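You operate a simulated robot arm through the tools that you are given. There is no shell and no other tool.

Carry out the task below with a simulated two-armed robot. There is one attempt and no reset: what you move stays moved.

JOB
Fit the grey filter, plug in, prime and switch on the pump.
Fine: filter clipped in before the plug and the three strokes of the yellow plunger; switch last.

Only the result counts: the job must be done as asked and must still hold three seconds after the hand-in. Knocking over, shifting, dropping, spilling or breaking anything else fails it.

ROBOT AND FRAMES
Two 7-joint arms with two-finger grippers on one trunk that stands fixed in place. Base frame: the origin is at the foot of the trunk, x ahead of it, y to its left, z up; the work surface is at about z = 0.8. Lengths are in m, angles in rad, forces in N, time in s.
The left shoulder is at [0.036, 0.174, 1.253], the right one opposite. With the tool pointing down near the work surface each hand reaches from about 0.1 to 0.82 m from the base axis, measured 20 degrees to its own side. Payload 2.94 kg a hand.
The tool frame of a hand sits at the grasp point between the pads (the TCP): z along the fingers, y along the line on which they close. The tips reach 0.03 m beyond it. Largest opening 0.138 m; the body of the gripper starts 0.109 m behind the TCP.
Orientation is that of the tool frame in the base frame, as [roll, pitch, yaw] about the fixed x, y, z axes, in that order (R = Rz(yaw) Ry(pitch) Rx(roll)). With the fingers straight down and closing along the base's y, the tool's x points along the base's -x, its y along +y and its z along -z.

CONTROLS
- The arms move only by the tool play_rows. It takes "left_rows", "right_rows" or both (then of equal length, played together; a hand with none holds still); each is a list of rows, each a list of 6 numbers: the shift along the tool's x, y, z in units of 500 mm (1.0 is 500 mm), then the turn, a rotation vector about the tool's x, y, z in units of 90 degrees (1.0 is 90 degrees). In form: [[dx, dy, dz, rx, ry, rz], ...]. A call has 1 to 20 rows; each row is the pose to reach, as a shift and turn from the pose commanded when the call began, along the tool's axes at that moment. "left_claw" and "right_claw" are, for a hand that has rows, the finger opening in m, from 0 to 0.138, set as the call begins (left out, the last holds). A call with a number of a shift or a turn outside -1 to 1 is refused whole. A row lasts 0.2 s, in which the tool goes at most 0.05 m and 0.15 rad; a call with a longer step from one row to the next is refused whole, and so is a gripper value outside its range. A pose out of reach is approached as far as the arm can. The call stops where the force on the tool passes 40 N (or 10 N more than at its start, if that is more) or the arm is blocked; 0.2 s more then pass. Each finger halts on what it meets, pressing with about 24 N; the grip force reading is that of the motor and also rises with nothing between the fingers. The clock runs only during rows and for 0.2 s after the last one: add rows that repeat a pose to give the fingers time. The reply holds the time, the measured pose of the TCP, the force on the tool along the base axes, the opening and the grip force, in the units named above and with some noise, with the torque about the TCP (base axes, N m) and any sound that the robot's microphone picked up.
- Cameras (640 x 400 px; columns grow to the right, rows downward): "scene" is now at [0.0838, -0.0397, 1.727]; the picture's right is [-0.50, -0.86, -0.00], its down [-0.66, 0.38, -0.64] and it looks along [0.56, -0.32, -0.77] (base axes); focal length 341 px, centre (320, 200). "left" rides on the left gripper at [0.071, -0.019, -0.146] in its tool frame; the picture's right is [0.26, 0.96, 0.00], its down [-0.85, 0.23, -0.48] and it looks along [-0.46, 0.13, 0.88] (tool axes); focal length 280 px, centre (320, 200). "right" rides on the right gripper at [0.071, 0.019, -0.146] in its tool frame; the picture's right is [-0.26, 0.96, 0.00], its down [-0.85, -0.23, -0.48] and it looks along [-0.46, -0.12, 0.88] (tool axes); focal length 280 px, centre (320, 200). There is no depth. A picture from a camera that has moved, and an enlarged one, comes with that camera's place and axes in the base frame and with its lens.
- snapshot(camera): a new picture of that camera. No time passes.
- slide_trunk(by): slides the trunk up (or, below 0, down) by that many m; the arms and the scene camera ride with it, the base frame stays. It gives what a move gives, with no picture.
- aim_head(pan, tilt): turns the head with the scene camera to pan (to the left, within 2.094 rad either way) and tilt (down, from -0.506 to 1.204), counted from straight ahead of the robot. It gives what a move gives.
- close_up(camera, box): a new picture of the part [left, top, right, bottom] of that camera's present view, enlarged. No time passes.
- sign_off(): hands the job in; it is judged then, once.

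Places have to be worked out from the pictures, the camera data and where the tool is seen. Open the grippers and draw the arms clear of the work before you hand the job in, unless the task says otherwise.

The tools are called after ">>>" as name(argument=value, ...) on one line, values as JSON. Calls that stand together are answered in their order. play_rows: Moves the arms, as the interface text tells. Its arguments: {"type":"object","properties":{"left_rows":{"type":"array"},"left_claw":{"type":"number"},"right_rows":{"type":"array"},"right_claw":{"type":"number"}},"required":[]} The other tools are called the same way: slide_trunk (by) slides the trunk up or down; aim_head (pan, tilt) turns the head that bears the scene camera; snapshot (camera) takes a picture; close_up (camera, box) takes an enlarged picture of a part of a camera's view; sign_off () hands the job in.

At the start:

```text
time: 0.0
left_ee_pos: [0.6306, -0.0415, 1.2837]
left_tool_rot: [-3.141, 0.0, -3.14]
left_contact_force: [-0.3, -0.5, -0.6]
left_wrist_torque: [-0.01, -0.04, 0.0]
left_finger_gap: 0.1381
left_grasp_force: 0.1
right_ee_pos: [0.3738, -0.5311, 1.2093]
right_tool_rot: [-3.141, 0.001, 3.141]
right_contact_force: [0.2, 0.1, -0.3]
right_wrist_torque: [-0.03, -0.01, 0.02]
right_finger_gap: 0.1382
right_grasp_force: 0.0
trunk travel left (down, up): [-0.425, 0.309]
head pan, tilt: [-0.525, 0.871]
```

scene: 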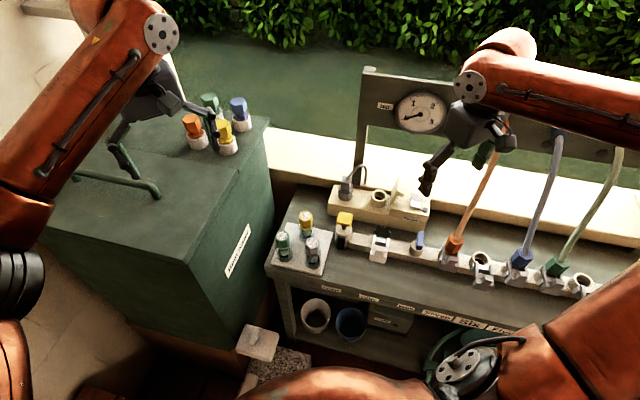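
right: 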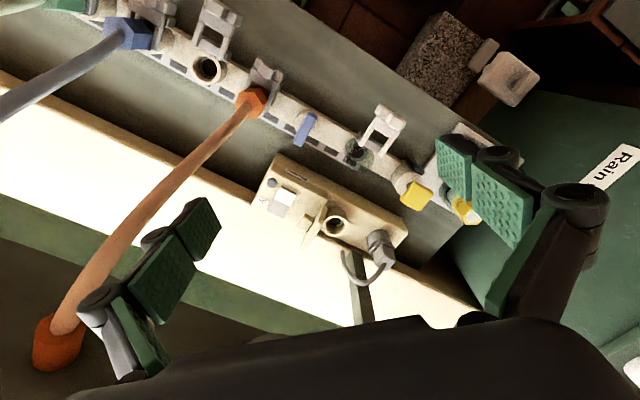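
left: 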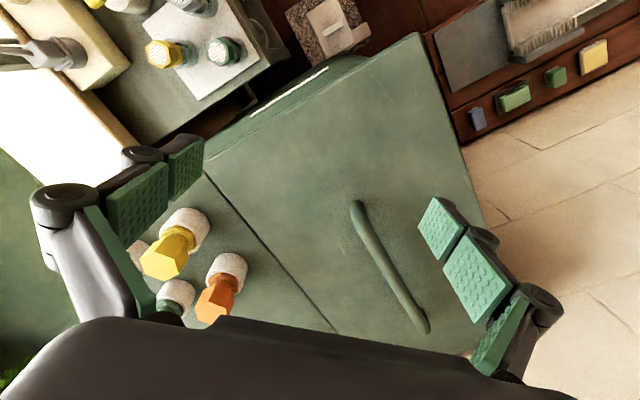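

The pictures show a pump bench with a manifold, filter cartridges on a tray, and a power strip. I'll take enlarged views to identify the parts before I move anything.

>>> close_up(camera="scene", box=[260, 170, 440, 282])

>>> close_up(camera="scene", box=[420, 200, 640, 338])

>>> close_up(camera="scene", box=[260, 260, 500, 400])

>>> close_up(camera="right", box=[230, 80, 480, 280])

>>> close_up(camera="left", box=[0, 0, 260, 160])

```text
3.56 times, centred on (350, 226) of scene
camera zoom: at [0.0838, -0.0397, 1.727], right [-0.5, -0.86, 0.0], down [-0.66, 0.38, -0.64], along [0.56, -0.32, -0.77], focal length 1211 px, centre (213, 108)
```

zoom: 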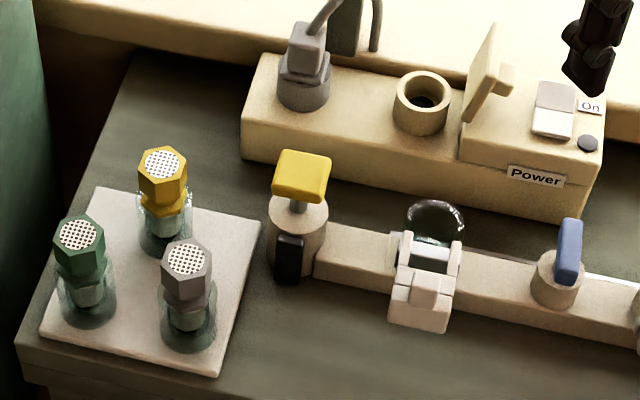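

```text
2.90 times, centred on (530, 269) of scene
camera zoom: at [0.0838, -0.0397, 1.727], right [-0.5, -0.86, 0.0], down [-0.66, 0.38, -0.64], along [0.56, -0.32, -0.77], focal length 987 px, centre (-289, 0)
```

zoom: 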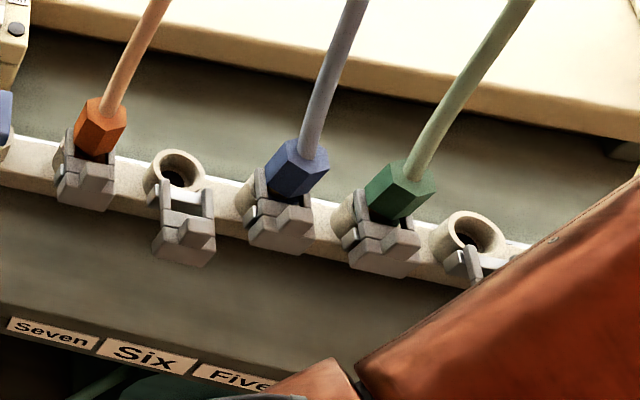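

```text
2.67 times, centred on (380, 330) of scene
camera zoom: at [0.0838, -0.0397, 1.727], right [-0.5, -0.86, 0.0], down [-0.66, 0.38, -0.64], along [0.56, -0.32, -0.77], focal length 908 px, centre (160, -147)
```

zoom: 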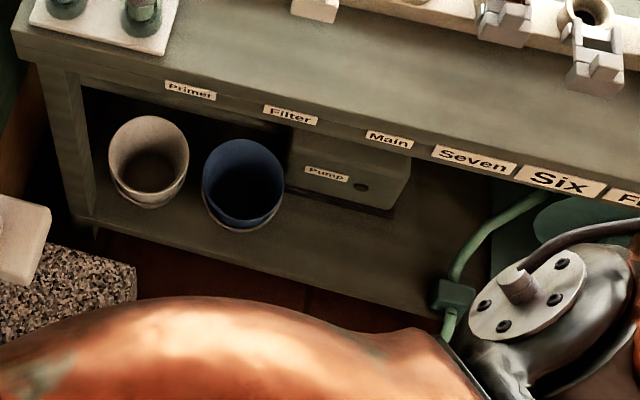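

```text
2.00 times, centred on (355, 180) of right
camera zoom: at [0.303, -0.5117, 1.3542], right [0.26, 0.96, 0.0], down [0.85, -0.23, 0.48], along [0.46, -0.12, -0.88], focal length 561 px, centre (250, 240)
```

zoom: 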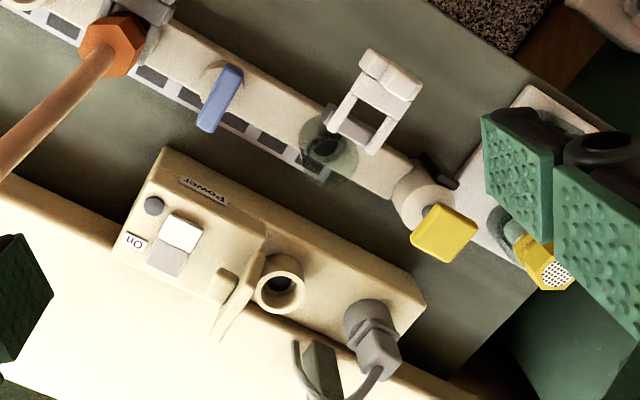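

```text
2.46 times, centred on (130, 80) of left
camera zoom: at [0.5593, -0.0613, 1.4306], right [-0.26, 0.96, 0.0], down [0.85, 0.23, 0.48], along [0.46, 0.13, -0.88], focal length 690 px, centre (788, 495)
```

zoom: 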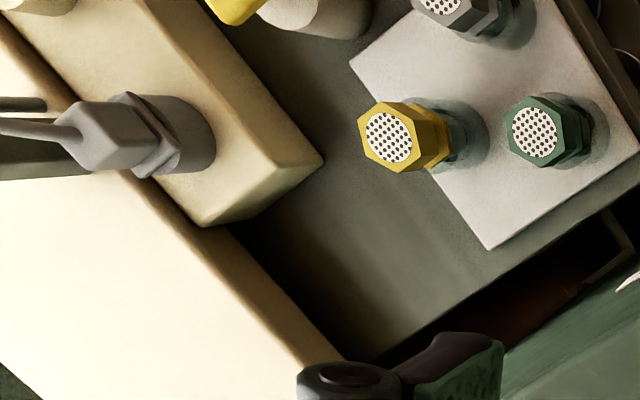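

The bench holds the primer (yellow plunger), an open filter socket with a clip, the power strip with a parked grey plug, and a panel with hoses behind it. I'll turn the head for a wider look at the panel and the right part of the bench.

>>> aim_head(pan=-0.8, tilt=0.75)

>>> snapshot(camera="scene")

```text
time: 0.8
left_ee_pos: [0.6295, -0.0425, 1.2856]
left_tool_rot: [-3.141, 0.0, 3.141]
left_contact_force: [-0.5, -0.3, 0.1]
left_wrist_torque: [-0.02, 0.01, 0.01]
left_finger_gap: 0.1378
left_grasp_force: 0.0
right_ee_pos: [0.3754, -0.5305, 1.2092]
right_tool_rot: [-3.141, 0.0, -3.141]
right_contact_force: [0.0, 0.1, -0.2]
right_wrist_torque: [0.02, 0.0, 0.0]
right_finger_gap: 0.138
right_grasp_force: 0.1
trunk travel left (down, up): [-0.425, 0.309]
head pan, tilt: [-0.799, 0.75]
```

```text
taken
camera scene: at [0.075, -0.0604, 1.7367], right [-0.72, -0.7, 0.0], down [-0.48, 0.49, -0.73], along [0.51, -0.52, -0.68], focal length 341 px, centre (320, 200)
```

scene: 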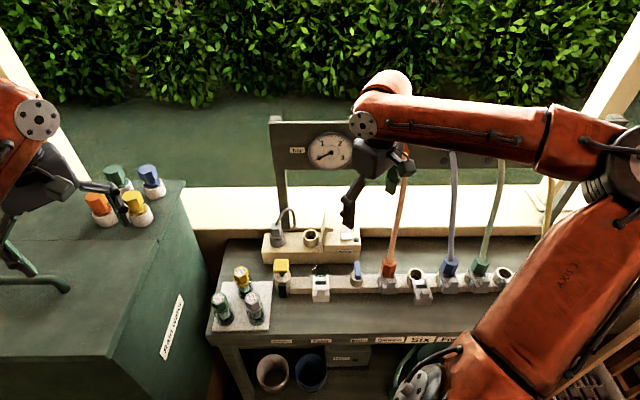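

The bench is turned about 0.8 rad from the base axes. Its long axis is roughly R=(-0.717,-0.697), and the gauge panel stands behind it at about z=1.14–1.29. I'll line the right hand up with the bench and bring it in to get closer pictures.

>>> play_rows(right_rows=[[-0.0327, 0.0442, 0.0367, 0, 0, 0.085], [-0.0653, 0.0883, 0.0733, 0, 0, 0.17], [-0.098, 0.1325, 0.11, 0, 0, 0.255], [-0.1307, 0.1767, 0.1467, 0, 0, 0.34], [-0.1633, 0.2208, 0.1833, 0, 0, 0.425], [-0.196, 0.265, 0.22, 0, 0, 0.509]])

>>> snapshot(camera="right")

>>> snapshot(camera="scene")

```text
time: 2.2
left_ee_pos: [0.6323, -0.042, 1.2837]
left_tool_rot: [3.141, -0.001, 3.141]
left_contact_force: [0.2, 0.1, -0.1]
left_wrist_torque: [-0.01, 0.09, 0.0]
left_finger_gap: 0.1379
left_grasp_force: 0.0
right_ee_pos: [0.4753, -0.3977, 1.0961]
right_tool_rot: [-3.139, 0.0, 2.34]
right_contact_force: [-0.1, 0.3, -0.1]
right_wrist_torque: [0.0, 0.03, 0.0]
right_finger_gap: 0.1377
right_grasp_force: 0.1
trunk travel left (down, up): [-0.425, 0.309]
head pan, tilt: [-0.799, 0.75]
```

```text
taken
camera right: at [0.4399, -0.3346, 1.2431], right [0.88, 0.48, 0.0], down [0.42, -0.77, 0.48], along [0.23, -0.42, -0.88], focal length 280 px, centre (320, 200)
```

right: 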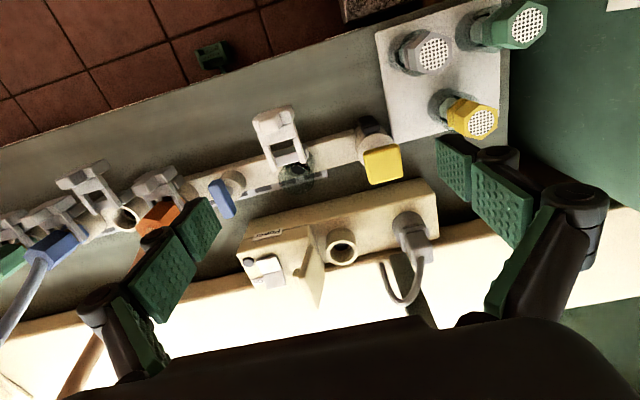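

```text
taken
camera scene: at [0.0772, -0.0604, 1.7366], right [-0.72, -0.7, 0.0], down [-0.48, 0.49, -0.73], along [0.51, -0.52, -0.68], focal length 341 px, centre (320, 200)
```

scene: 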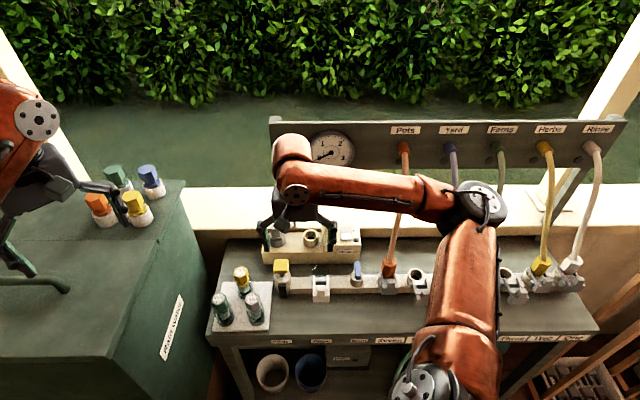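

The right hand now hangs over the bench, aligned with it. I'll enlarge the parts of interest from this viewpoint.

>>> close_up(camera="right", box=[230, 70, 410, 182])

>>> close_up(camera="right", box=[230, 180, 450, 318])

>>> close_up(camera="right", box=[360, 0, 560, 150])

>>> close_up(camera="right", box=[0, 130, 240, 280])

>>> close_up(camera="scene", box=[200, 200, 380, 340])

```text
3.56 times, centred on (320, 126) of right
camera zoom: at [0.4399, -0.3346, 1.2431], right [0.88, 0.48, 0.0], down [0.42, -0.77, 0.48], along [0.23, -0.42, -0.88], focal length 997 px, centre (320, 463)
```

zoom: 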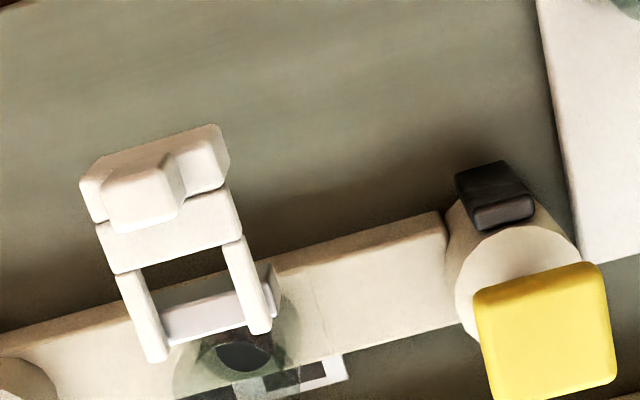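

```text
2.90 times, centred on (340, 249) of right
camera zoom: at [0.4399, -0.3346, 1.2431], right [0.88, 0.48, 0.0], down [0.42, -0.77, 0.48], along [0.23, -0.42, -0.88], focal length 813 px, centre (262, 58)
```

zoom: 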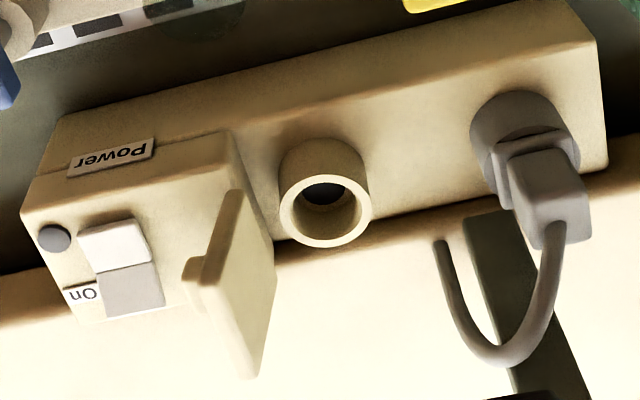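

```text
2.67 times, centred on (460, 75) of right
camera zoom: at [0.4399, -0.3346, 1.2431], right [0.88, 0.48, 0.0], down [0.42, -0.77, 0.48], along [0.23, -0.42, -0.88], focal length 748 px, centre (-53, 533)
```

zoom: 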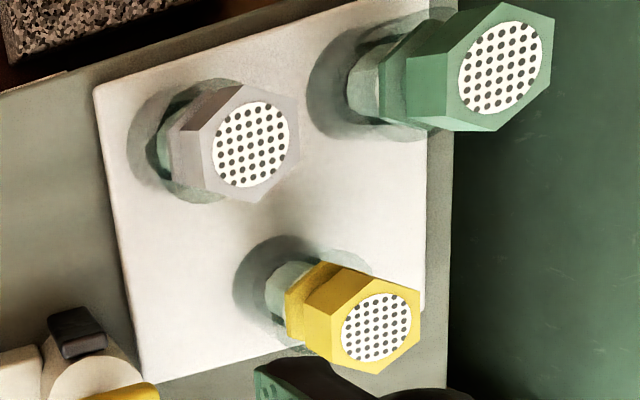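

```text
2.67 times, centred on (120, 205) of right
camera zoom: at [0.4399, -0.3346, 1.2431], right [0.88, 0.48, 0.0], down [0.42, -0.77, 0.48], along [0.23, -0.42, -0.88], focal length 748 px, centre (853, 187)
```

zoom: 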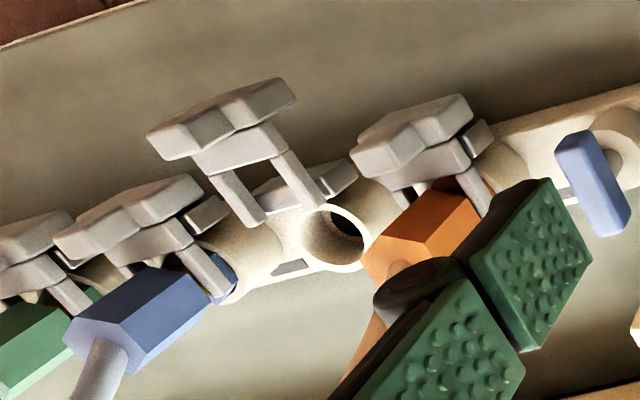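

```text
2.86 times, centred on (290, 270) of scene
camera zoom: at [0.0772, -0.0604, 1.7366], right [-0.72, -0.7, 0.0], down [-0.48, 0.49, -0.73], along [0.51, -0.52, -0.68], focal length 973 px, centre (406, 0)
```

zoom: 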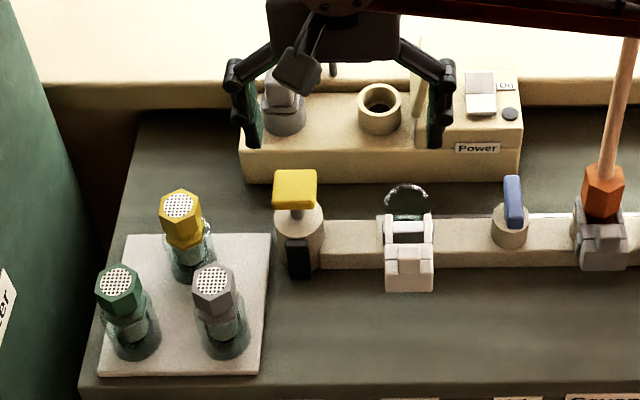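

The clips look like two-pronged forks at each port, and the filter's clip stands out to the front, so it is open. I'll tilt the hand and bring it lower for an oblique view of the filter port and its clip.

>>> play_rows(right_rows=[[0.035, -0.04, 0.063, 0, -0.08, 0], [0.07, -0.08, 0.126, 0, -0.16, 0], [0.105, -0.12, 0.189, 0, -0.24, 0], [0.14, -0.16, 0.252, 0, -0.318, 0]])

>>> snapshot(camera="right")

>>> snapshot(camera="scene")

```text
time: 3.2
left_ee_pos: [0.6276, -0.0404, 1.2871]
left_tool_rot: [-3.14, 0.0, 3.141]
left_contact_force: [0.5, -0.5, 0.0]
left_wrist_torque: [-0.05, -0.06, 0.06]
left_finger_gap: 0.1381
left_grasp_force: 0.1
right_ee_pos: [0.4121, -0.4244, 0.941]
right_tool_rot: [-3.14, 0.5, 2.339]
right_contact_force: [-0.3, -0.2, 1.3]
right_wrist_torque: [0.0, -0.01, -0.03]
right_finger_gap: 0.1381
right_grasp_force: 0.1
right hand out of reach, approached as far as the arm can: row 3, 4
trunk travel left (down, up): [-0.425, 0.309]
head pan, tilt: [-0.799, 0.75]
```

```text
taken
camera right: at [0.3347, -0.3176, 1.0356], right [0.85, 0.51, 0.12], down [0.19, -0.53, 0.83], along [0.48, -0.68, -0.55], focal length 280 px, centre (320, 200)
```

right: 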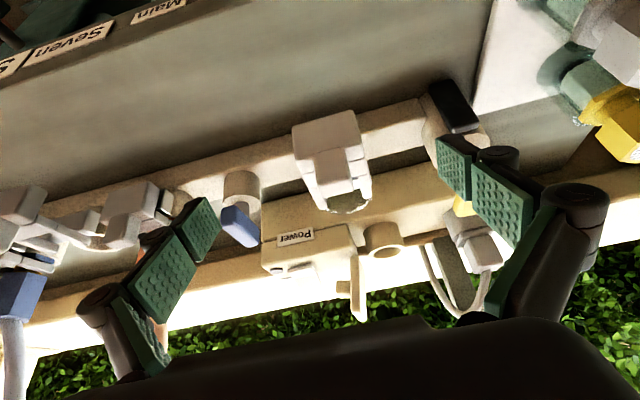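

```text
taken
camera scene: at [0.0724, -0.0586, 1.7369], right [-0.72, -0.7, 0.0], down [-0.47, 0.49, -0.73], along [0.51, -0.53, -0.68], focal length 341 px, centre (320, 200)
```

scene: 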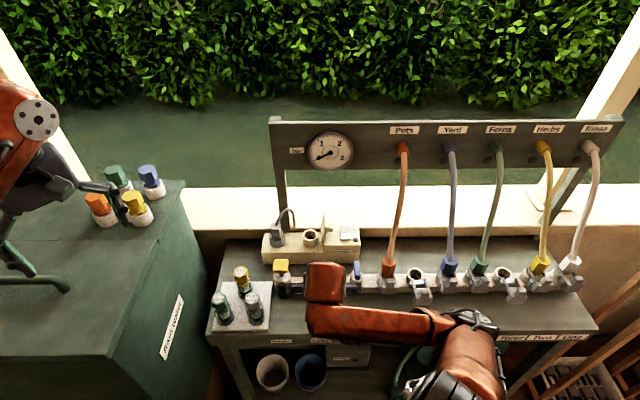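

The arm reached its near limit at this tilt, but this low view is still useful, so I'll enlarge it.

>>> close_up(camera="right", box=[220, 70, 500, 270])

>>> close_up(camera="right", box=[0, 150, 280, 325])

>>> close_up(camera="right", box=[400, 50, 640, 200])

>>> close_up(camera="scene", box=[380, 220, 600, 340])

```text
2.00 times, centred on (360, 170) of right
camera zoom: at [0.3347, -0.3176, 1.0356], right [0.85, 0.51, 0.12], down [0.19, -0.53, 0.83], along [0.48, -0.68, -0.55], focal length 561 px, centre (240, 260)
```

zoom: 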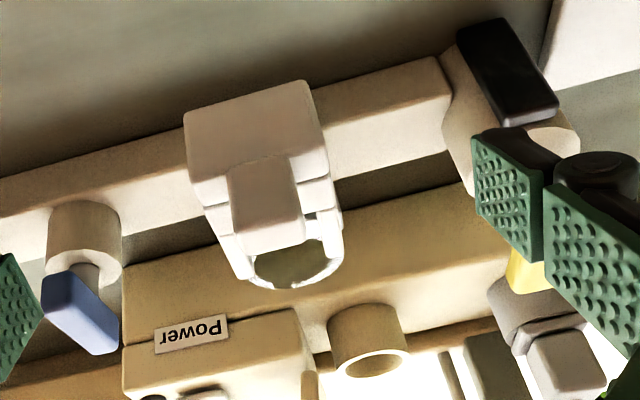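

```text
2.29 times, centred on (140, 238) of right
camera zoom: at [0.3347, -0.3176, 1.0356], right [0.85, 0.51, 0.12], down [0.19, -0.53, 0.83], along [0.48, -0.68, -0.55], focal length 641 px, centre (731, 114)
```

zoom: 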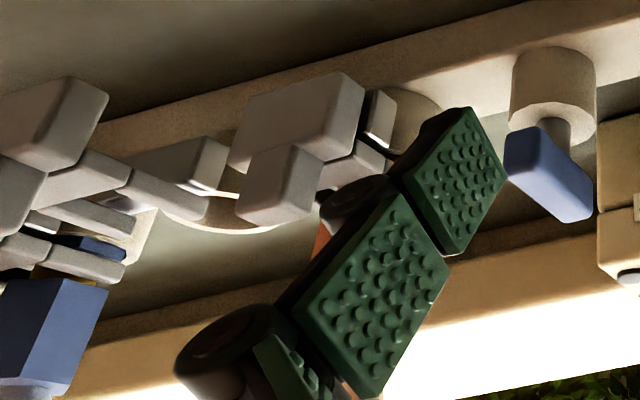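

```text
2.67 times, centred on (520, 125) of right
camera zoom: at [0.3347, -0.3176, 1.0356], right [0.85, 0.51, 0.12], down [0.19, -0.53, 0.83], along [0.48, -0.68, -0.55], focal length 748 px, centre (-213, 400)
```

zoom: 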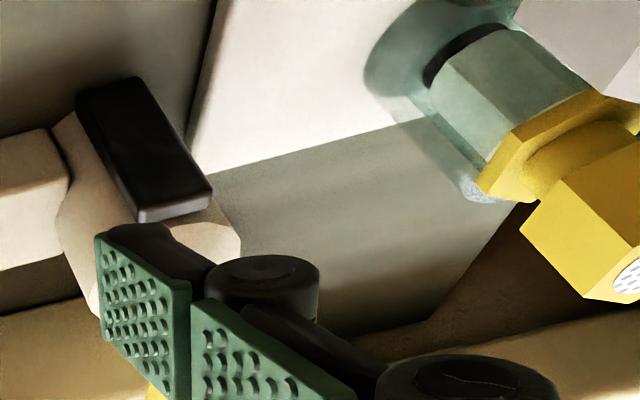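

```text
2.91 times, centred on (490, 280) of scene
camera zoom: at [0.0724, -0.0586, 1.7369], right [-0.72, -0.7, 0.0], down [-0.47, 0.49, -0.73], along [0.51, -0.53, -0.68], focal length 991 px, centre (-174, -33)
```

zoom: 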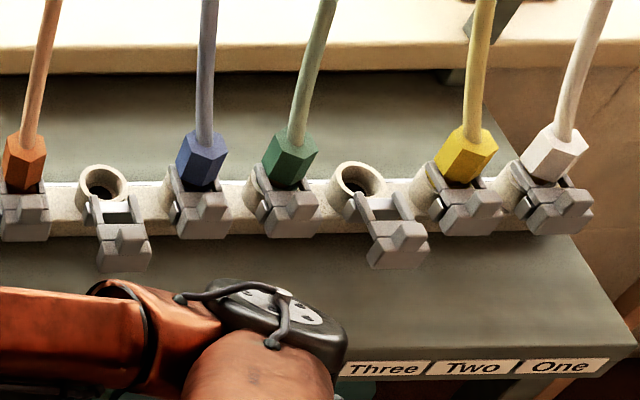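

The forks slide toward the back to lock a connector, as on the closed ports, and the filter's own fork is pulled out. I'll bring the hand upright over the filter port so I can measure it along the tool axis.

>>> play_rows(right_rows=[[-0.0662, 0.012, -0.0126, 0, 0.0636, 0], [-0.1323, 0.024, -0.0253, 0, 0.1272, 0], [-0.1985, 0.036, -0.0379, 0, 0.191, 0], [-0.2646, 0.048, -0.0506, 0, 0.2544, 0], [-0.3308, 0.06, -0.0632, 0, 0.318, 0]])

>>> snapshot(camera="right")

```text
time: 4.4
left_ee_pos: [0.6308, -0.0431, 1.2845]
left_tool_rot: [-3.142, -0.002, -3.142]
left_contact_force: [1.0, 0.3, -0.4]
left_wrist_torque: [-0.03, 0.04, -0.02]
left_finger_gap: 0.1381
left_grasp_force: 0.0
right_ee_pos: [0.5281, -0.4995, 1.0471]
right_tool_rot: [3.141, -0.002, 2.341]
right_contact_force: [0.1, -0.4, -1.1]
right_wrist_torque: [0.01, 0.06, -0.04]
right_finger_gap: 0.1379
right_grasp_force: 0.0
trunk travel left (down, up): [-0.425, 0.309]
head pan, tilt: [-0.799, 0.75]
```

```text
taken
camera right: at [0.4922, -0.4366, 1.1936], right [0.87, 0.48, 0.0], down [0.43, -0.77, 0.47], along [0.23, -0.41, -0.88], focal length 280 px, centre (320, 200)
```

right: 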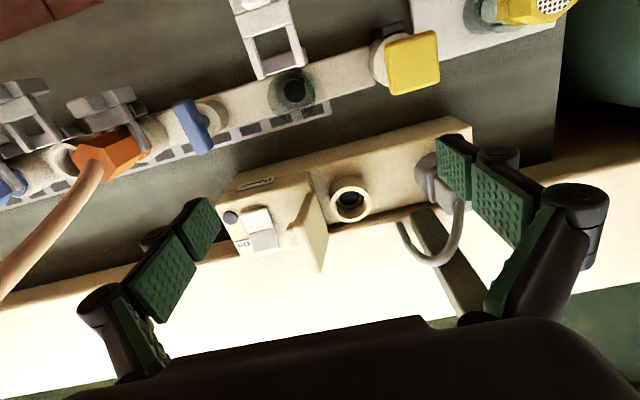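

The hand is at about (0.526,-0.498,1.047), upright. I'll enlarge the filter port, the clip and the power strip from here.

>>> close_up(camera="right", box=[220, 0, 380, 120])

>>> close_up(camera="right", box=[200, 110, 480, 310])

>>> close_up(camera="right", box=[340, 0, 600, 140])

```text
3.33 times, centred on (300, 60) of right
camera zoom: at [0.4922, -0.4366, 1.1936], right [0.87, 0.48, 0.0], down [0.43, -0.77, 0.47], along [0.23, -0.41, -0.88], focal length 935 px, centre (387, 667)
```

zoom: 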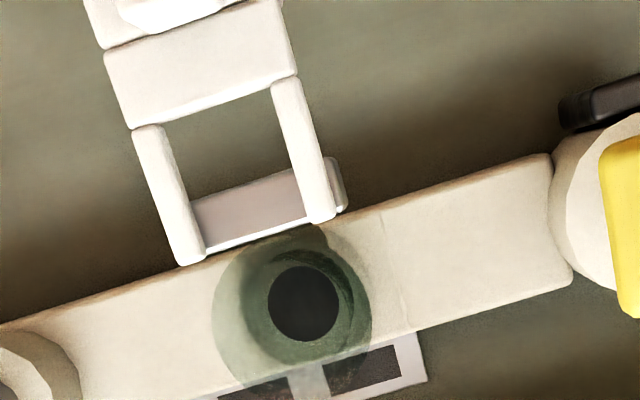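

```text
2.00 times, centred on (340, 210) of right
camera zoom: at [0.4922, -0.4366, 1.1936], right [0.87, 0.48, 0.0], down [0.43, -0.77, 0.47], along [0.23, -0.41, -0.88], focal length 561 px, centre (280, 180)
```

zoom: 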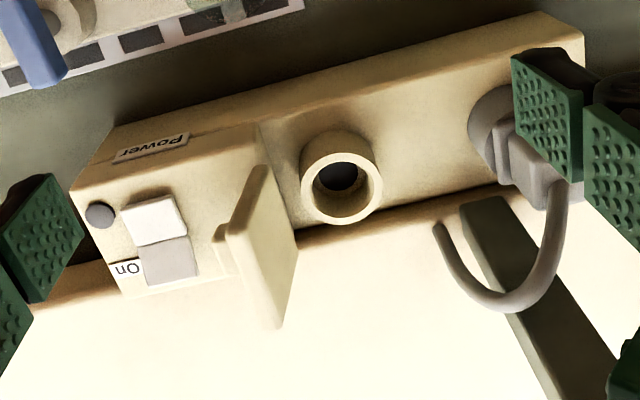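

```text
2.46 times, centred on (470, 70) of right
camera zoom: at [0.4922, -0.4366, 1.1936], right [0.87, 0.48, 0.0], down [0.43, -0.77, 0.47], along [0.23, -0.41, -0.88], focal length 690 px, centre (-49, 520)
```

zoom: 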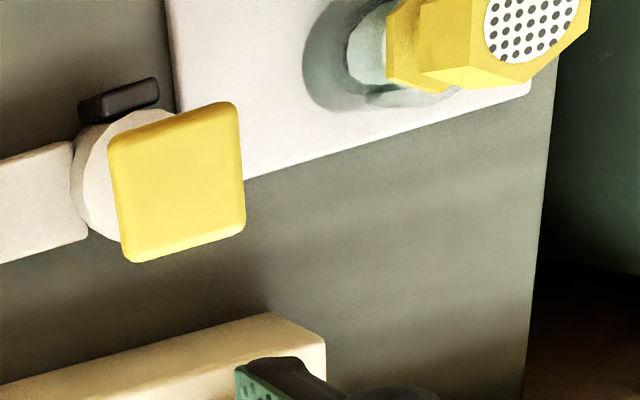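

The filter port axis comes out at roughly (0.487,-0.487), with the fork prongs at z≈0.91 and the port between them. I'll move the left arm out to the left and hover the right hand above the grey filter on the tray, at about (0.54,-0.284).

>>> play_rows(left_rows=[[0, 0.08, -0.01, 0, 0, 0], [0, 0.16, -0.02, 0, 0, 0], [0, 0.24, -0.03, 0, 0, 0], [0, 0.32, -0.04, 0, 0, 0], [0, 0.4, -0.05, 0, 0, 0]], right_rows=[[0.0568, 0.0644, 0, 0, 0, 0], [0.1136, 0.1288, 0, 0, 0, 0], [0.1704, 0.1932, 0, 0, 0, 0], [0.2272, 0.2576, 0, 0, 0, 0], [0.284, 0.322, 0, 0, 0, 0]])

>>> snapshot(camera="right")

>>> snapshot(camera="scene")

```text
time: 5.6
left_ee_pos: [0.6318, 0.1603, 1.3073]
left_tool_rot: [-3.139, -0.002, -3.141]
left_contact_force: [0.7, 0.4, 0.8]
left_wrist_torque: [-0.05, 0.01, -0.03]
left_finger_gap: 0.138
left_grasp_force: 0.0
right_ee_pos: [0.5434, -0.2829, 1.0506]
right_tool_rot: [-3.14, 0.002, 2.34]
right_contact_force: [0.4, 0.3, 0.2]
right_wrist_torque: [-0.06, 0.01, 0.01]
right_finger_gap: 0.1378
right_grasp_force: 0.0
trunk travel left (down, up): [-0.425, 0.309]
head pan, tilt: [-0.799, 0.75]
```

```text
taken
camera right: at [0.5078, -0.2196, 1.1958], right [0.88, 0.48, 0.0], down [0.43, -0.77, 0.48], along [0.23, -0.42, -0.88], focal length 280 px, centre (320, 200)
```

right: 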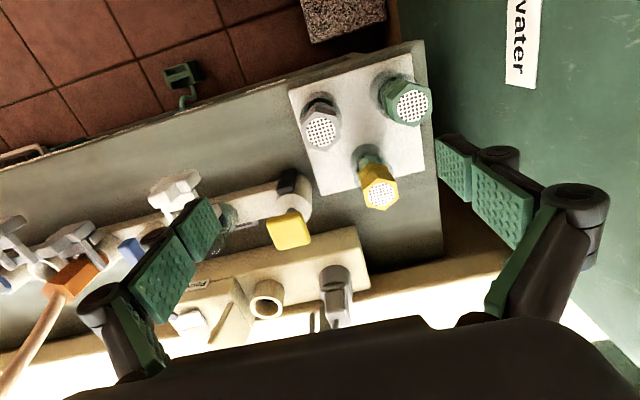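

```text
taken
camera scene: at [0.0753, -0.0567, 1.7368], right [-0.72, -0.7, 0.0], down [-0.48, 0.49, -0.73], along [0.51, -0.53, -0.68], focal length 341 px, centre (320, 200)
```

scene: 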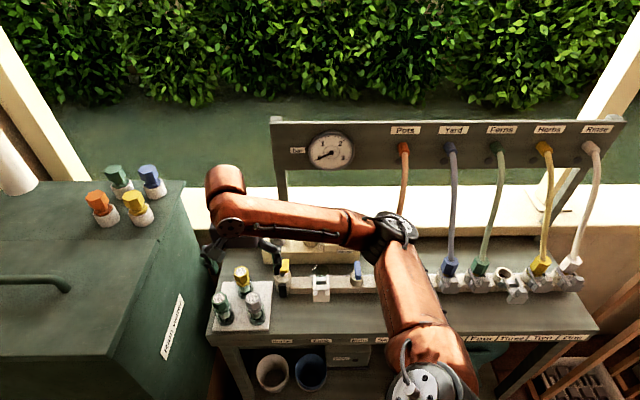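

The grey filter appears almost exactly on the tool axis, in column 321. I'll zoom in to check the flats of the hex head and the spacing.

>>> close_up(camera="right", box=[270, 50, 450, 220])

>>> close_up(camera="scene", box=[200, 250, 330, 340])

>>> close_up(camera="right", box=[130, 160, 370, 340])

```text
2.35 times, centred on (360, 135) of right
camera zoom: at [0.5078, -0.2196, 1.1958], right [0.88, 0.48, 0.0], down [0.43, -0.77, 0.48], along [0.23, -0.42, -0.88], focal length 660 px, centre (226, 353)
```

zoom: 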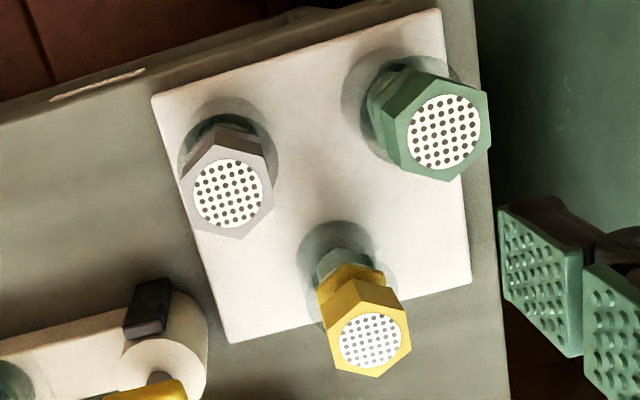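

```text
4.44 times, centred on (265, 295) of scene
camera zoom: at [0.0753, -0.0567, 1.7368], right [-0.72, -0.7, 0.0], down [-0.48, 0.49, -0.73], along [0.51, -0.53, -0.68], focal length 1514 px, centre (564, -222)
```

zoom: 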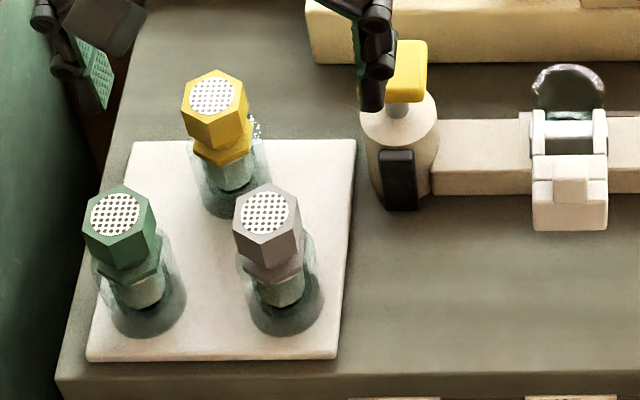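

```text
2.22 times, centred on (250, 250) of right
camera zoom: at [0.5078, -0.2196, 1.1958], right [0.88, 0.48, 0.0], down [0.43, -0.77, 0.48], along [0.23, -0.42, -0.88], focal length 623 px, centre (476, 89)
```

zoom: 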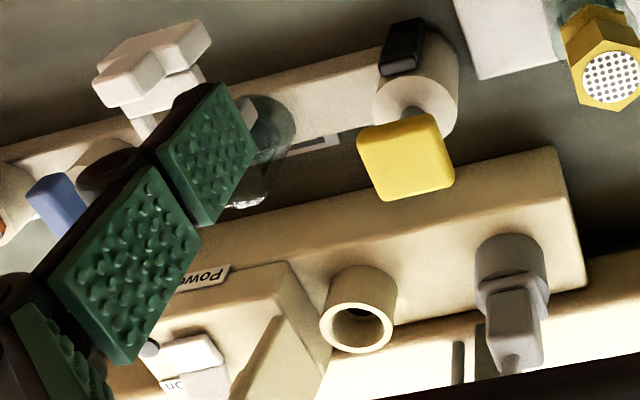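

The hex flats line up with the closing axis, and the head top sits at about z≈0.93, on the tool axis to within 2–3 mm. I'll narrow the opening to 0.07 and descend part-way, then look again.

>>> play_rows(right_rows=[[0.001, 0.0005, 0.03, 0, 0, 0], [0.002, 0.001, 0.06, 0, 0, 0], [0.003, 0.0015, 0.09, 0, 0, 0], [0.004, 0.002, 0.12, 0, 0, 0], [0.004, 0.002, 0.15, 0, 0, 0], [0.004, 0.002, 0.17, 0, 0, 0]], right_claw=0.07)

>>> snapshot(camera="right")

>>> close_up(camera="scene", box=[180, 200, 340, 340])

```text
time: 7.0
left_ee_pos: [0.6319, 0.1588, 1.3078]
left_tool_rot: [3.141, 0.001, 3.14]
left_contact_force: [-0.5, -0.4, 0.3]
left_wrist_torque: [0.02, 0.0, 0.02]
left_finger_gap: 0.1381
left_grasp_force: 0.1
right_ee_pos: [0.5442, -0.2827, 0.9639]
right_tool_rot: [3.14, 0.0, 2.341]
right_contact_force: [-0.1, 0.4, -0.5]
right_wrist_torque: [-0.02, -0.01, 0.0]
right_finger_gap: 0.0702
right_grasp_force: 0.1
trunk travel left (down, up): [-0.425, 0.309]
head pan, tilt: [-0.799, 0.75]
```

```text
taken
camera right: at [0.508, -0.2193, 1.1085], right [0.87, 0.48, 0.0], down [0.43, -0.77, 0.48], along [0.23, -0.42, -0.88], focal length 280 px, centre (320, 200)
```

right: 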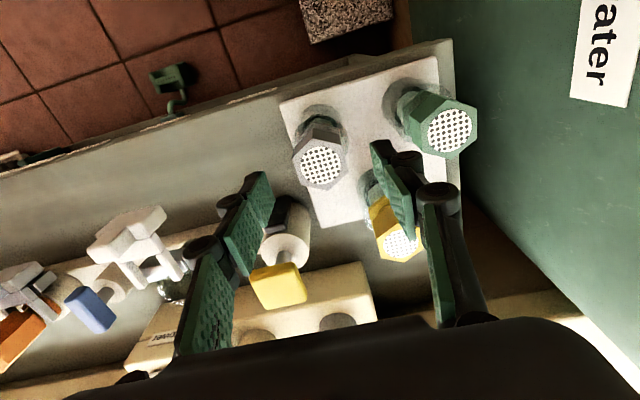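

```text
2.86 times, centred on (260, 270) of scene
camera zoom: at [0.0752, -0.0598, 1.7367], right [-0.72, -0.7, 0.0], down [-0.48, 0.49, -0.73], along [0.51, -0.52, -0.68], focal length 973 px, centre (491, 0)
```

zoom: 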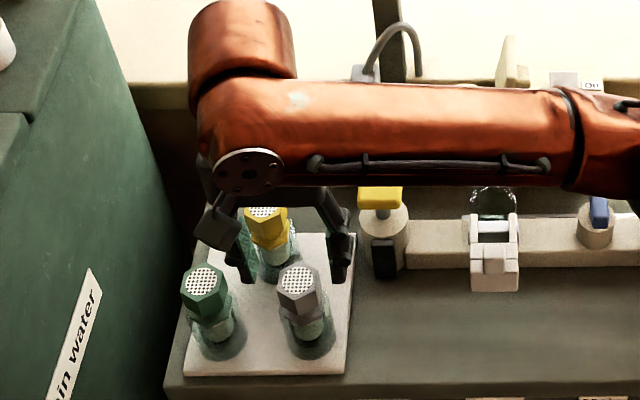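

The fingertips straddle the head plane in both views. I'll zoom in to check the lateral alignment before going down the last few centimetres.

>>> close_up(camera="right", box=[240, 90, 420, 230])

```text
2.86 times, centred on (330, 160) of right
camera zoom: at [0.508, -0.2193, 1.1085], right [0.87, 0.48, 0.0], down [0.43, -0.77, 0.48], along [0.23, -0.42, -0.88], focal length 801 px, centre (291, 314)
```

zoom: 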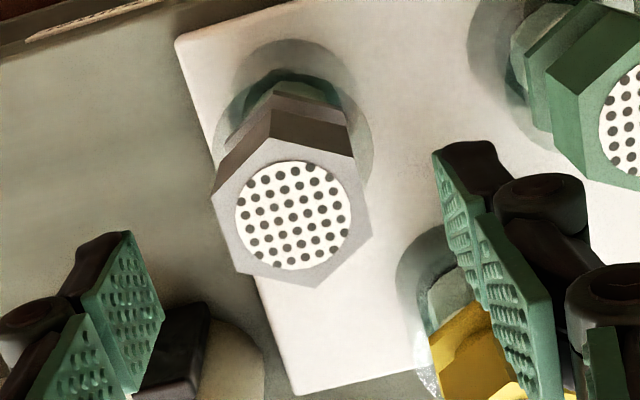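

The head is centred at u≈320.7 and the flats are square to the pads. I'll go down about 33 mm so the pads cover the head, with the tips staying above the glass rim, and then close.

>>> play_rows(right_rows=[[0, 0, 0.02, 0, 0, 0], [0, 0, 0.04, 0, 0, 0], [0, 0, 0.056, 0, 0, 0], [0, 0, 0.066, 0, 0, 0], [0, 0, 0.066, 0, 0, 0]])

>>> close_up(camera="right", box=[220, 90, 420, 250])

>>> close_up(camera="scene", box=[210, 240, 310, 330])

```text
time: 8.2
left_ee_pos: [0.6315, 0.1587, 1.3067]
left_tool_rot: [-3.141, 0.002, 3.141]
left_contact_force: [0.1, -0.6, -0.2]
left_wrist_torque: [-0.02, 0.01, 0.0]
left_finger_gap: 0.1384
left_grasp_force: 0.0
right_ee_pos: [0.5439, -0.2833, 0.9293]
right_tool_rot: [3.141, 0.001, 2.342]
right_contact_force: [0.4, -0.2, -0.2]
right_wrist_torque: [0.0, 0.01, 0.0]
right_finger_gap: 0.0698
right_grasp_force: 0.1
trunk travel left (down, up): [-0.425, 0.309]
head pan, tilt: [-0.799, 0.75]
```

```text
2.50 times, centred on (320, 170) of right
camera zoom: at [0.5081, -0.2192, 1.0754], right [0.87, 0.48, 0.0], down [0.43, -0.77, 0.48], along [0.23, -0.42, -0.88], focal length 701 px, centre (320, 275)
```

zoom: 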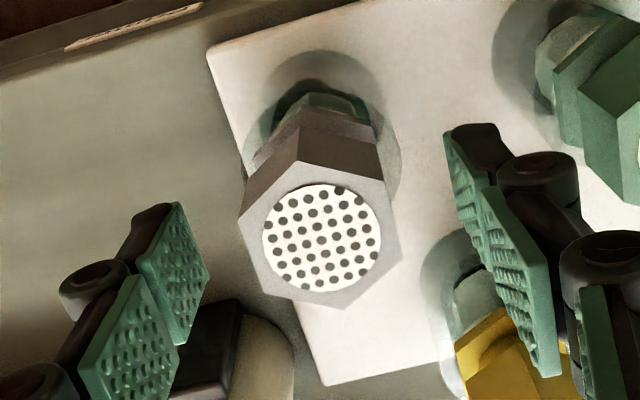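

```text
4.44 times, centred on (260, 285) of scene
camera zoom: at [0.075, -0.0599, 1.7367], right [-0.72, -0.7, 0.0], down [-0.48, 0.49, -0.73], along [0.51, -0.52, -0.68], focal length 1514 px, centre (587, -178)
```

zoom: 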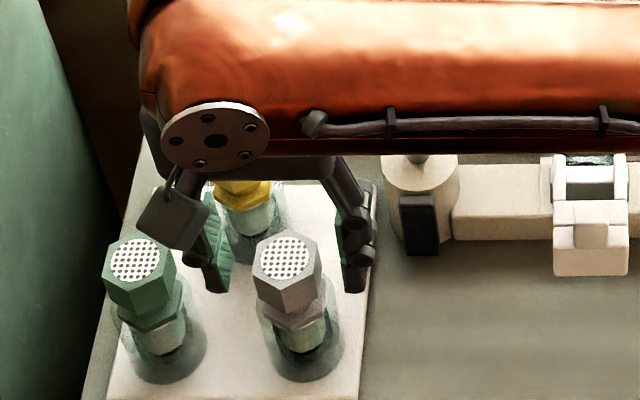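

The head is centred between the pads and the pads overlap it by about 20 mm. I'll close on it now.

>>> play_rows(right_rows=[[0, 0, 0, 0, 0, 0], [0, 0, 0, 0, 0, 0], [0, 0, 0, 0, 0, 0], [0, 0, 0, 0, 0, 0], [0, 0, 0, 0, 0, 0]], right_claw=0.02)

>>> close_up(camera="right", box=[220, 90, 420, 250])

```text
time: 9.4
left_ee_pos: [0.632, 0.1581, 1.3082]
left_tool_rot: [-3.142, 0.001, -3.141]
left_contact_force: [-0.8, 0.3, 0.7]
left_wrist_torque: [-0.01, -0.02, 0.03]
left_finger_gap: 0.1378
left_grasp_force: 0.1
right_ee_pos: [0.5437, -0.2834, 0.93]
right_tool_rot: [-3.14, 0.0, 2.342]
right_contact_force: [0.9, 0.3, -0.2]
right_wrist_torque: [0.0, -0.03, 0.01]
right_finger_gap: 0.0365
right_grasp_force: 24.2
trunk travel left (down, up): [-0.425, 0.309]
head pan, tilt: [-0.799, 0.75]
```

```text
2.50 times, centred on (320, 170) of right
camera zoom: at [0.5082, -0.2193, 1.0755], right [0.87, 0.48, 0.0], down [0.43, -0.77, 0.48], along [0.23, -0.42, -0.88], focal length 701 px, centre (320, 275)
```

zoom: 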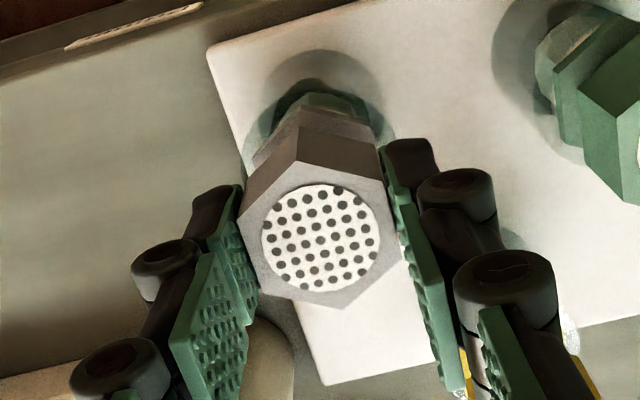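

The grip is firm, with a gap of 36.5 mm and 24 N. I'll lift straight up 0.15 m and check the filter hanging in the hand.

>>> play_rows(right_rows=[[0, 0, -0.02, 0, 0, 0], [0, 0, -0.06, 0, 0, 0], [0, 0, -0.12, 0, 0, 0], [0, 0, -0.18, 0, 0, 0], [0, 0, -0.24, 0, 0, 0], [0, 0, -0.3, 0, 0, 0]])

>>> snapshot(camera="right")

>>> close_up(camera="scene", box=[190, 160, 350, 340])

```text
time: 10.8
left_ee_pos: [0.6306, 0.1577, 1.3081]
left_tool_rot: [3.141, 0.001, 3.14]
left_contact_force: [-0.3, 0.2, 0.4]
left_wrist_torque: [0.0, -0.04, 0.0]
left_finger_gap: 0.138
left_grasp_force: 0.0
right_ee_pos: [0.5437, -0.2817, 1.08]
right_tool_rot: [3.141, -0.001, 2.34]
right_contact_force: [0.3, 0.0, -1.3]
right_wrist_torque: [-0.05, 0.01, -0.01]
right_finger_gap: 0.0366
right_grasp_force: 24.8
trunk travel left (down, up): [-0.425, 0.309]
head pan, tilt: [-0.799, 0.75]
```

```text
taken
camera right: at [0.507, -0.2187, 1.2268], right [0.88, 0.48, 0.0], down [0.43, -0.77, 0.48], along [0.23, -0.42, -0.88], focal length 280 px, centre (320, 200)
```

right: 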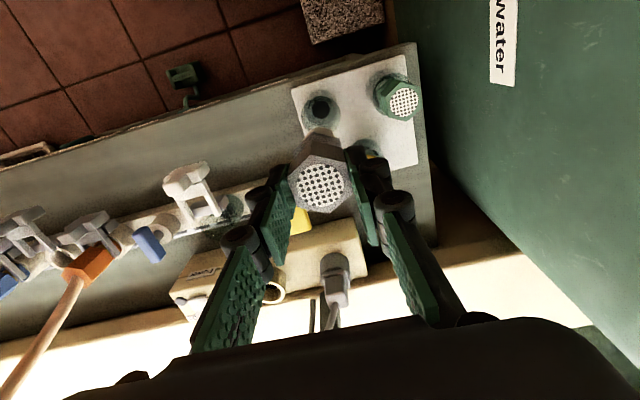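

```text
2.22 times, centred on (270, 250) of scene
camera zoom: at [0.0744, -0.0596, 1.7368], right [-0.72, -0.7, 0.0], down [-0.48, 0.49, -0.73], along [0.51, -0.52, -0.68], focal length 757 px, centre (431, 89)
```

zoom: 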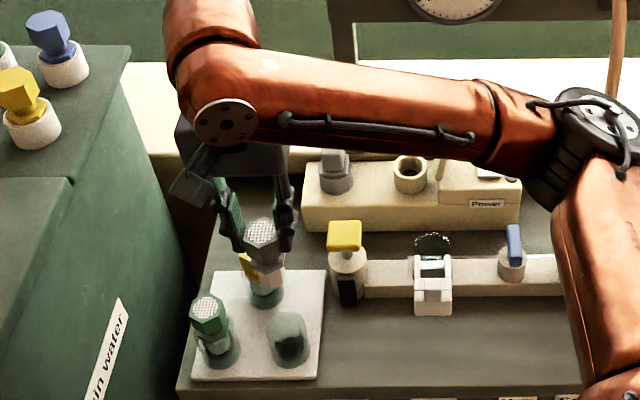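

The filter came out cleanly and the glass stayed on the tray. I'll zoom on the held filter and the empty cup to learn its length and the rim height.

>>> close_up(camera="scene", box=[225, 235, 305, 335])

>>> close_up(camera="right", box=[260, 60, 440, 220])

>>> close_up(camera="scene", box=[290, 240, 370, 300])

```text
4.00 times, centred on (265, 285) of scene
camera zoom: at [0.0744, -0.0596, 1.7368], right [-0.72, -0.7, 0.0], down [-0.48, 0.49, -0.73], along [0.51, -0.52, -0.68], focal length 1362 px, centre (540, -140)
```

zoom: 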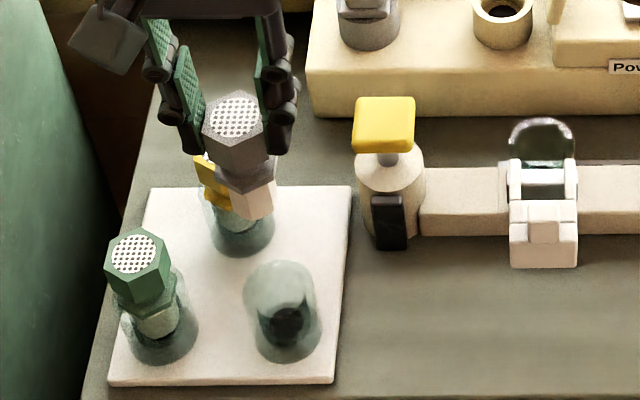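

```text
2.50 times, centred on (350, 140) of right
camera zoom: at [0.507, -0.2187, 1.2268], right [0.88, 0.48, 0.0], down [0.43, -0.77, 0.48], along [0.23, -0.42, -0.88], focal length 701 px, centre (245, 350)
```

zoom: 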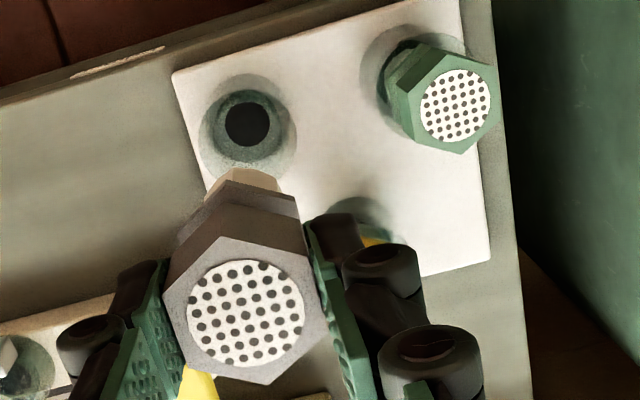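

```text
6.67 times, centred on (330, 270) of scene
camera zoom: at [0.0744, -0.0596, 1.7368], right [-0.72, -0.7, 0.0], down [-0.48, 0.49, -0.73], along [0.51, -0.52, -0.68], focal length 2271 px, centre (253, -267)
```

zoom: 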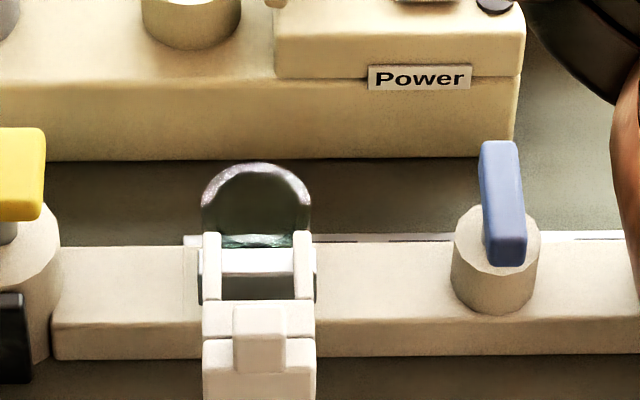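

The cup is glass with a central bore, and the filter hangs straight on the tool axis. I'll carry it at this height to above the filter port and check the alignment with the bore.

>>> play_rows(right_rows=[[-0.0361, -0.061, 0, 0, 0, 0], [-0.0723, -0.122, 0, 0, 0, 0], [-0.1084, -0.183, 0, 0, 0, 0], [-0.1445, -0.244, 0, 0, 0, 0], [-0.1807, -0.305, 0, 0, 0, 0], [-0.2168, -0.366, 0, 0, 0, 0], [-0.2168, -0.366, 0, 0, 0, 0]])

>>> snapshot(camera="right")

>>> snapshot(camera="scene")

```text
time: 12.4
left_ee_pos: [0.6322, 0.1596, 1.3074]
left_tool_rot: [3.141, -0.001, 3.141]
left_contact_force: [0.7, -0.3, -0.1]
left_wrist_torque: [-0.06, 0.01, 0.01]
left_finger_gap: 0.1381
left_grasp_force: 0.0
right_ee_pos: [0.4898, -0.4871, 1.0805]
right_tool_rot: [-3.14, -0.003, 2.341]
right_contact_force: [0.2, -0.1, 0.1]
right_wrist_torque: [-0.01, -0.01, 0.01]
right_finger_gap: 0.0368
right_grasp_force: 24.3
trunk travel left (down, up): [-0.425, 0.309]
head pan, tilt: [-0.799, 0.75]
```

```text
taken
camera right: at [0.4536, -0.4243, 1.2269], right [0.87, 0.48, 0.0], down [0.43, -0.77, 0.48], along [0.23, -0.42, -0.88], focal length 280 px, centre (320, 200)
```

right: 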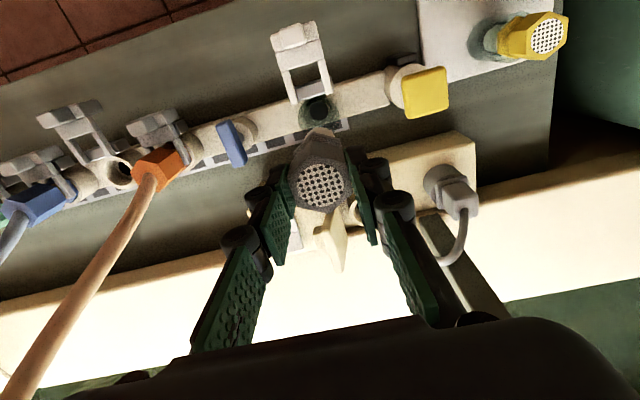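

```text
taken
camera scene: at [0.0758, -0.0594, 1.7367], right [-0.72, -0.7, 0.0], down [-0.48, 0.49, -0.73], along [0.51, -0.52, -0.68], focal length 341 px, centre (320, 200)
```

scene: 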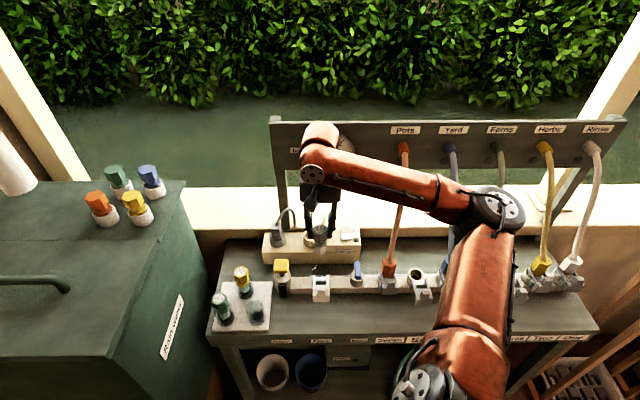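

>>> close_up(camera="right", box=[240, 20, 400, 140])

>>> close_up(camera="scene", box=[270, 190, 370, 310])

```text
3.33 times, centred on (320, 80) of right
camera zoom: at [0.4536, -0.4243, 1.2269], right [0.87, 0.48, 0.0], down [0.43, -0.77, 0.48], along [0.23, -0.42, -0.88], focal length 935 px, centre (320, 600)
```

zoom: 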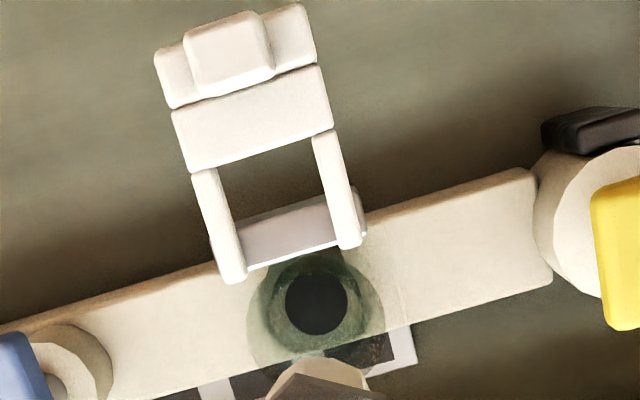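

```text
3.33 times, centred on (320, 250) of scene
camera zoom: at [0.0758, -0.0594, 1.7367], right [-0.72, -0.7, 0.0], down [-0.48, 0.49, -0.73], along [0.51, -0.52, -0.68], focal length 1135 px, centre (320, 33)
```

zoom: 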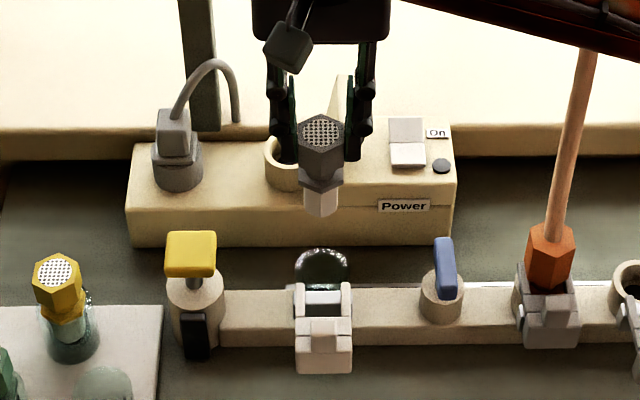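

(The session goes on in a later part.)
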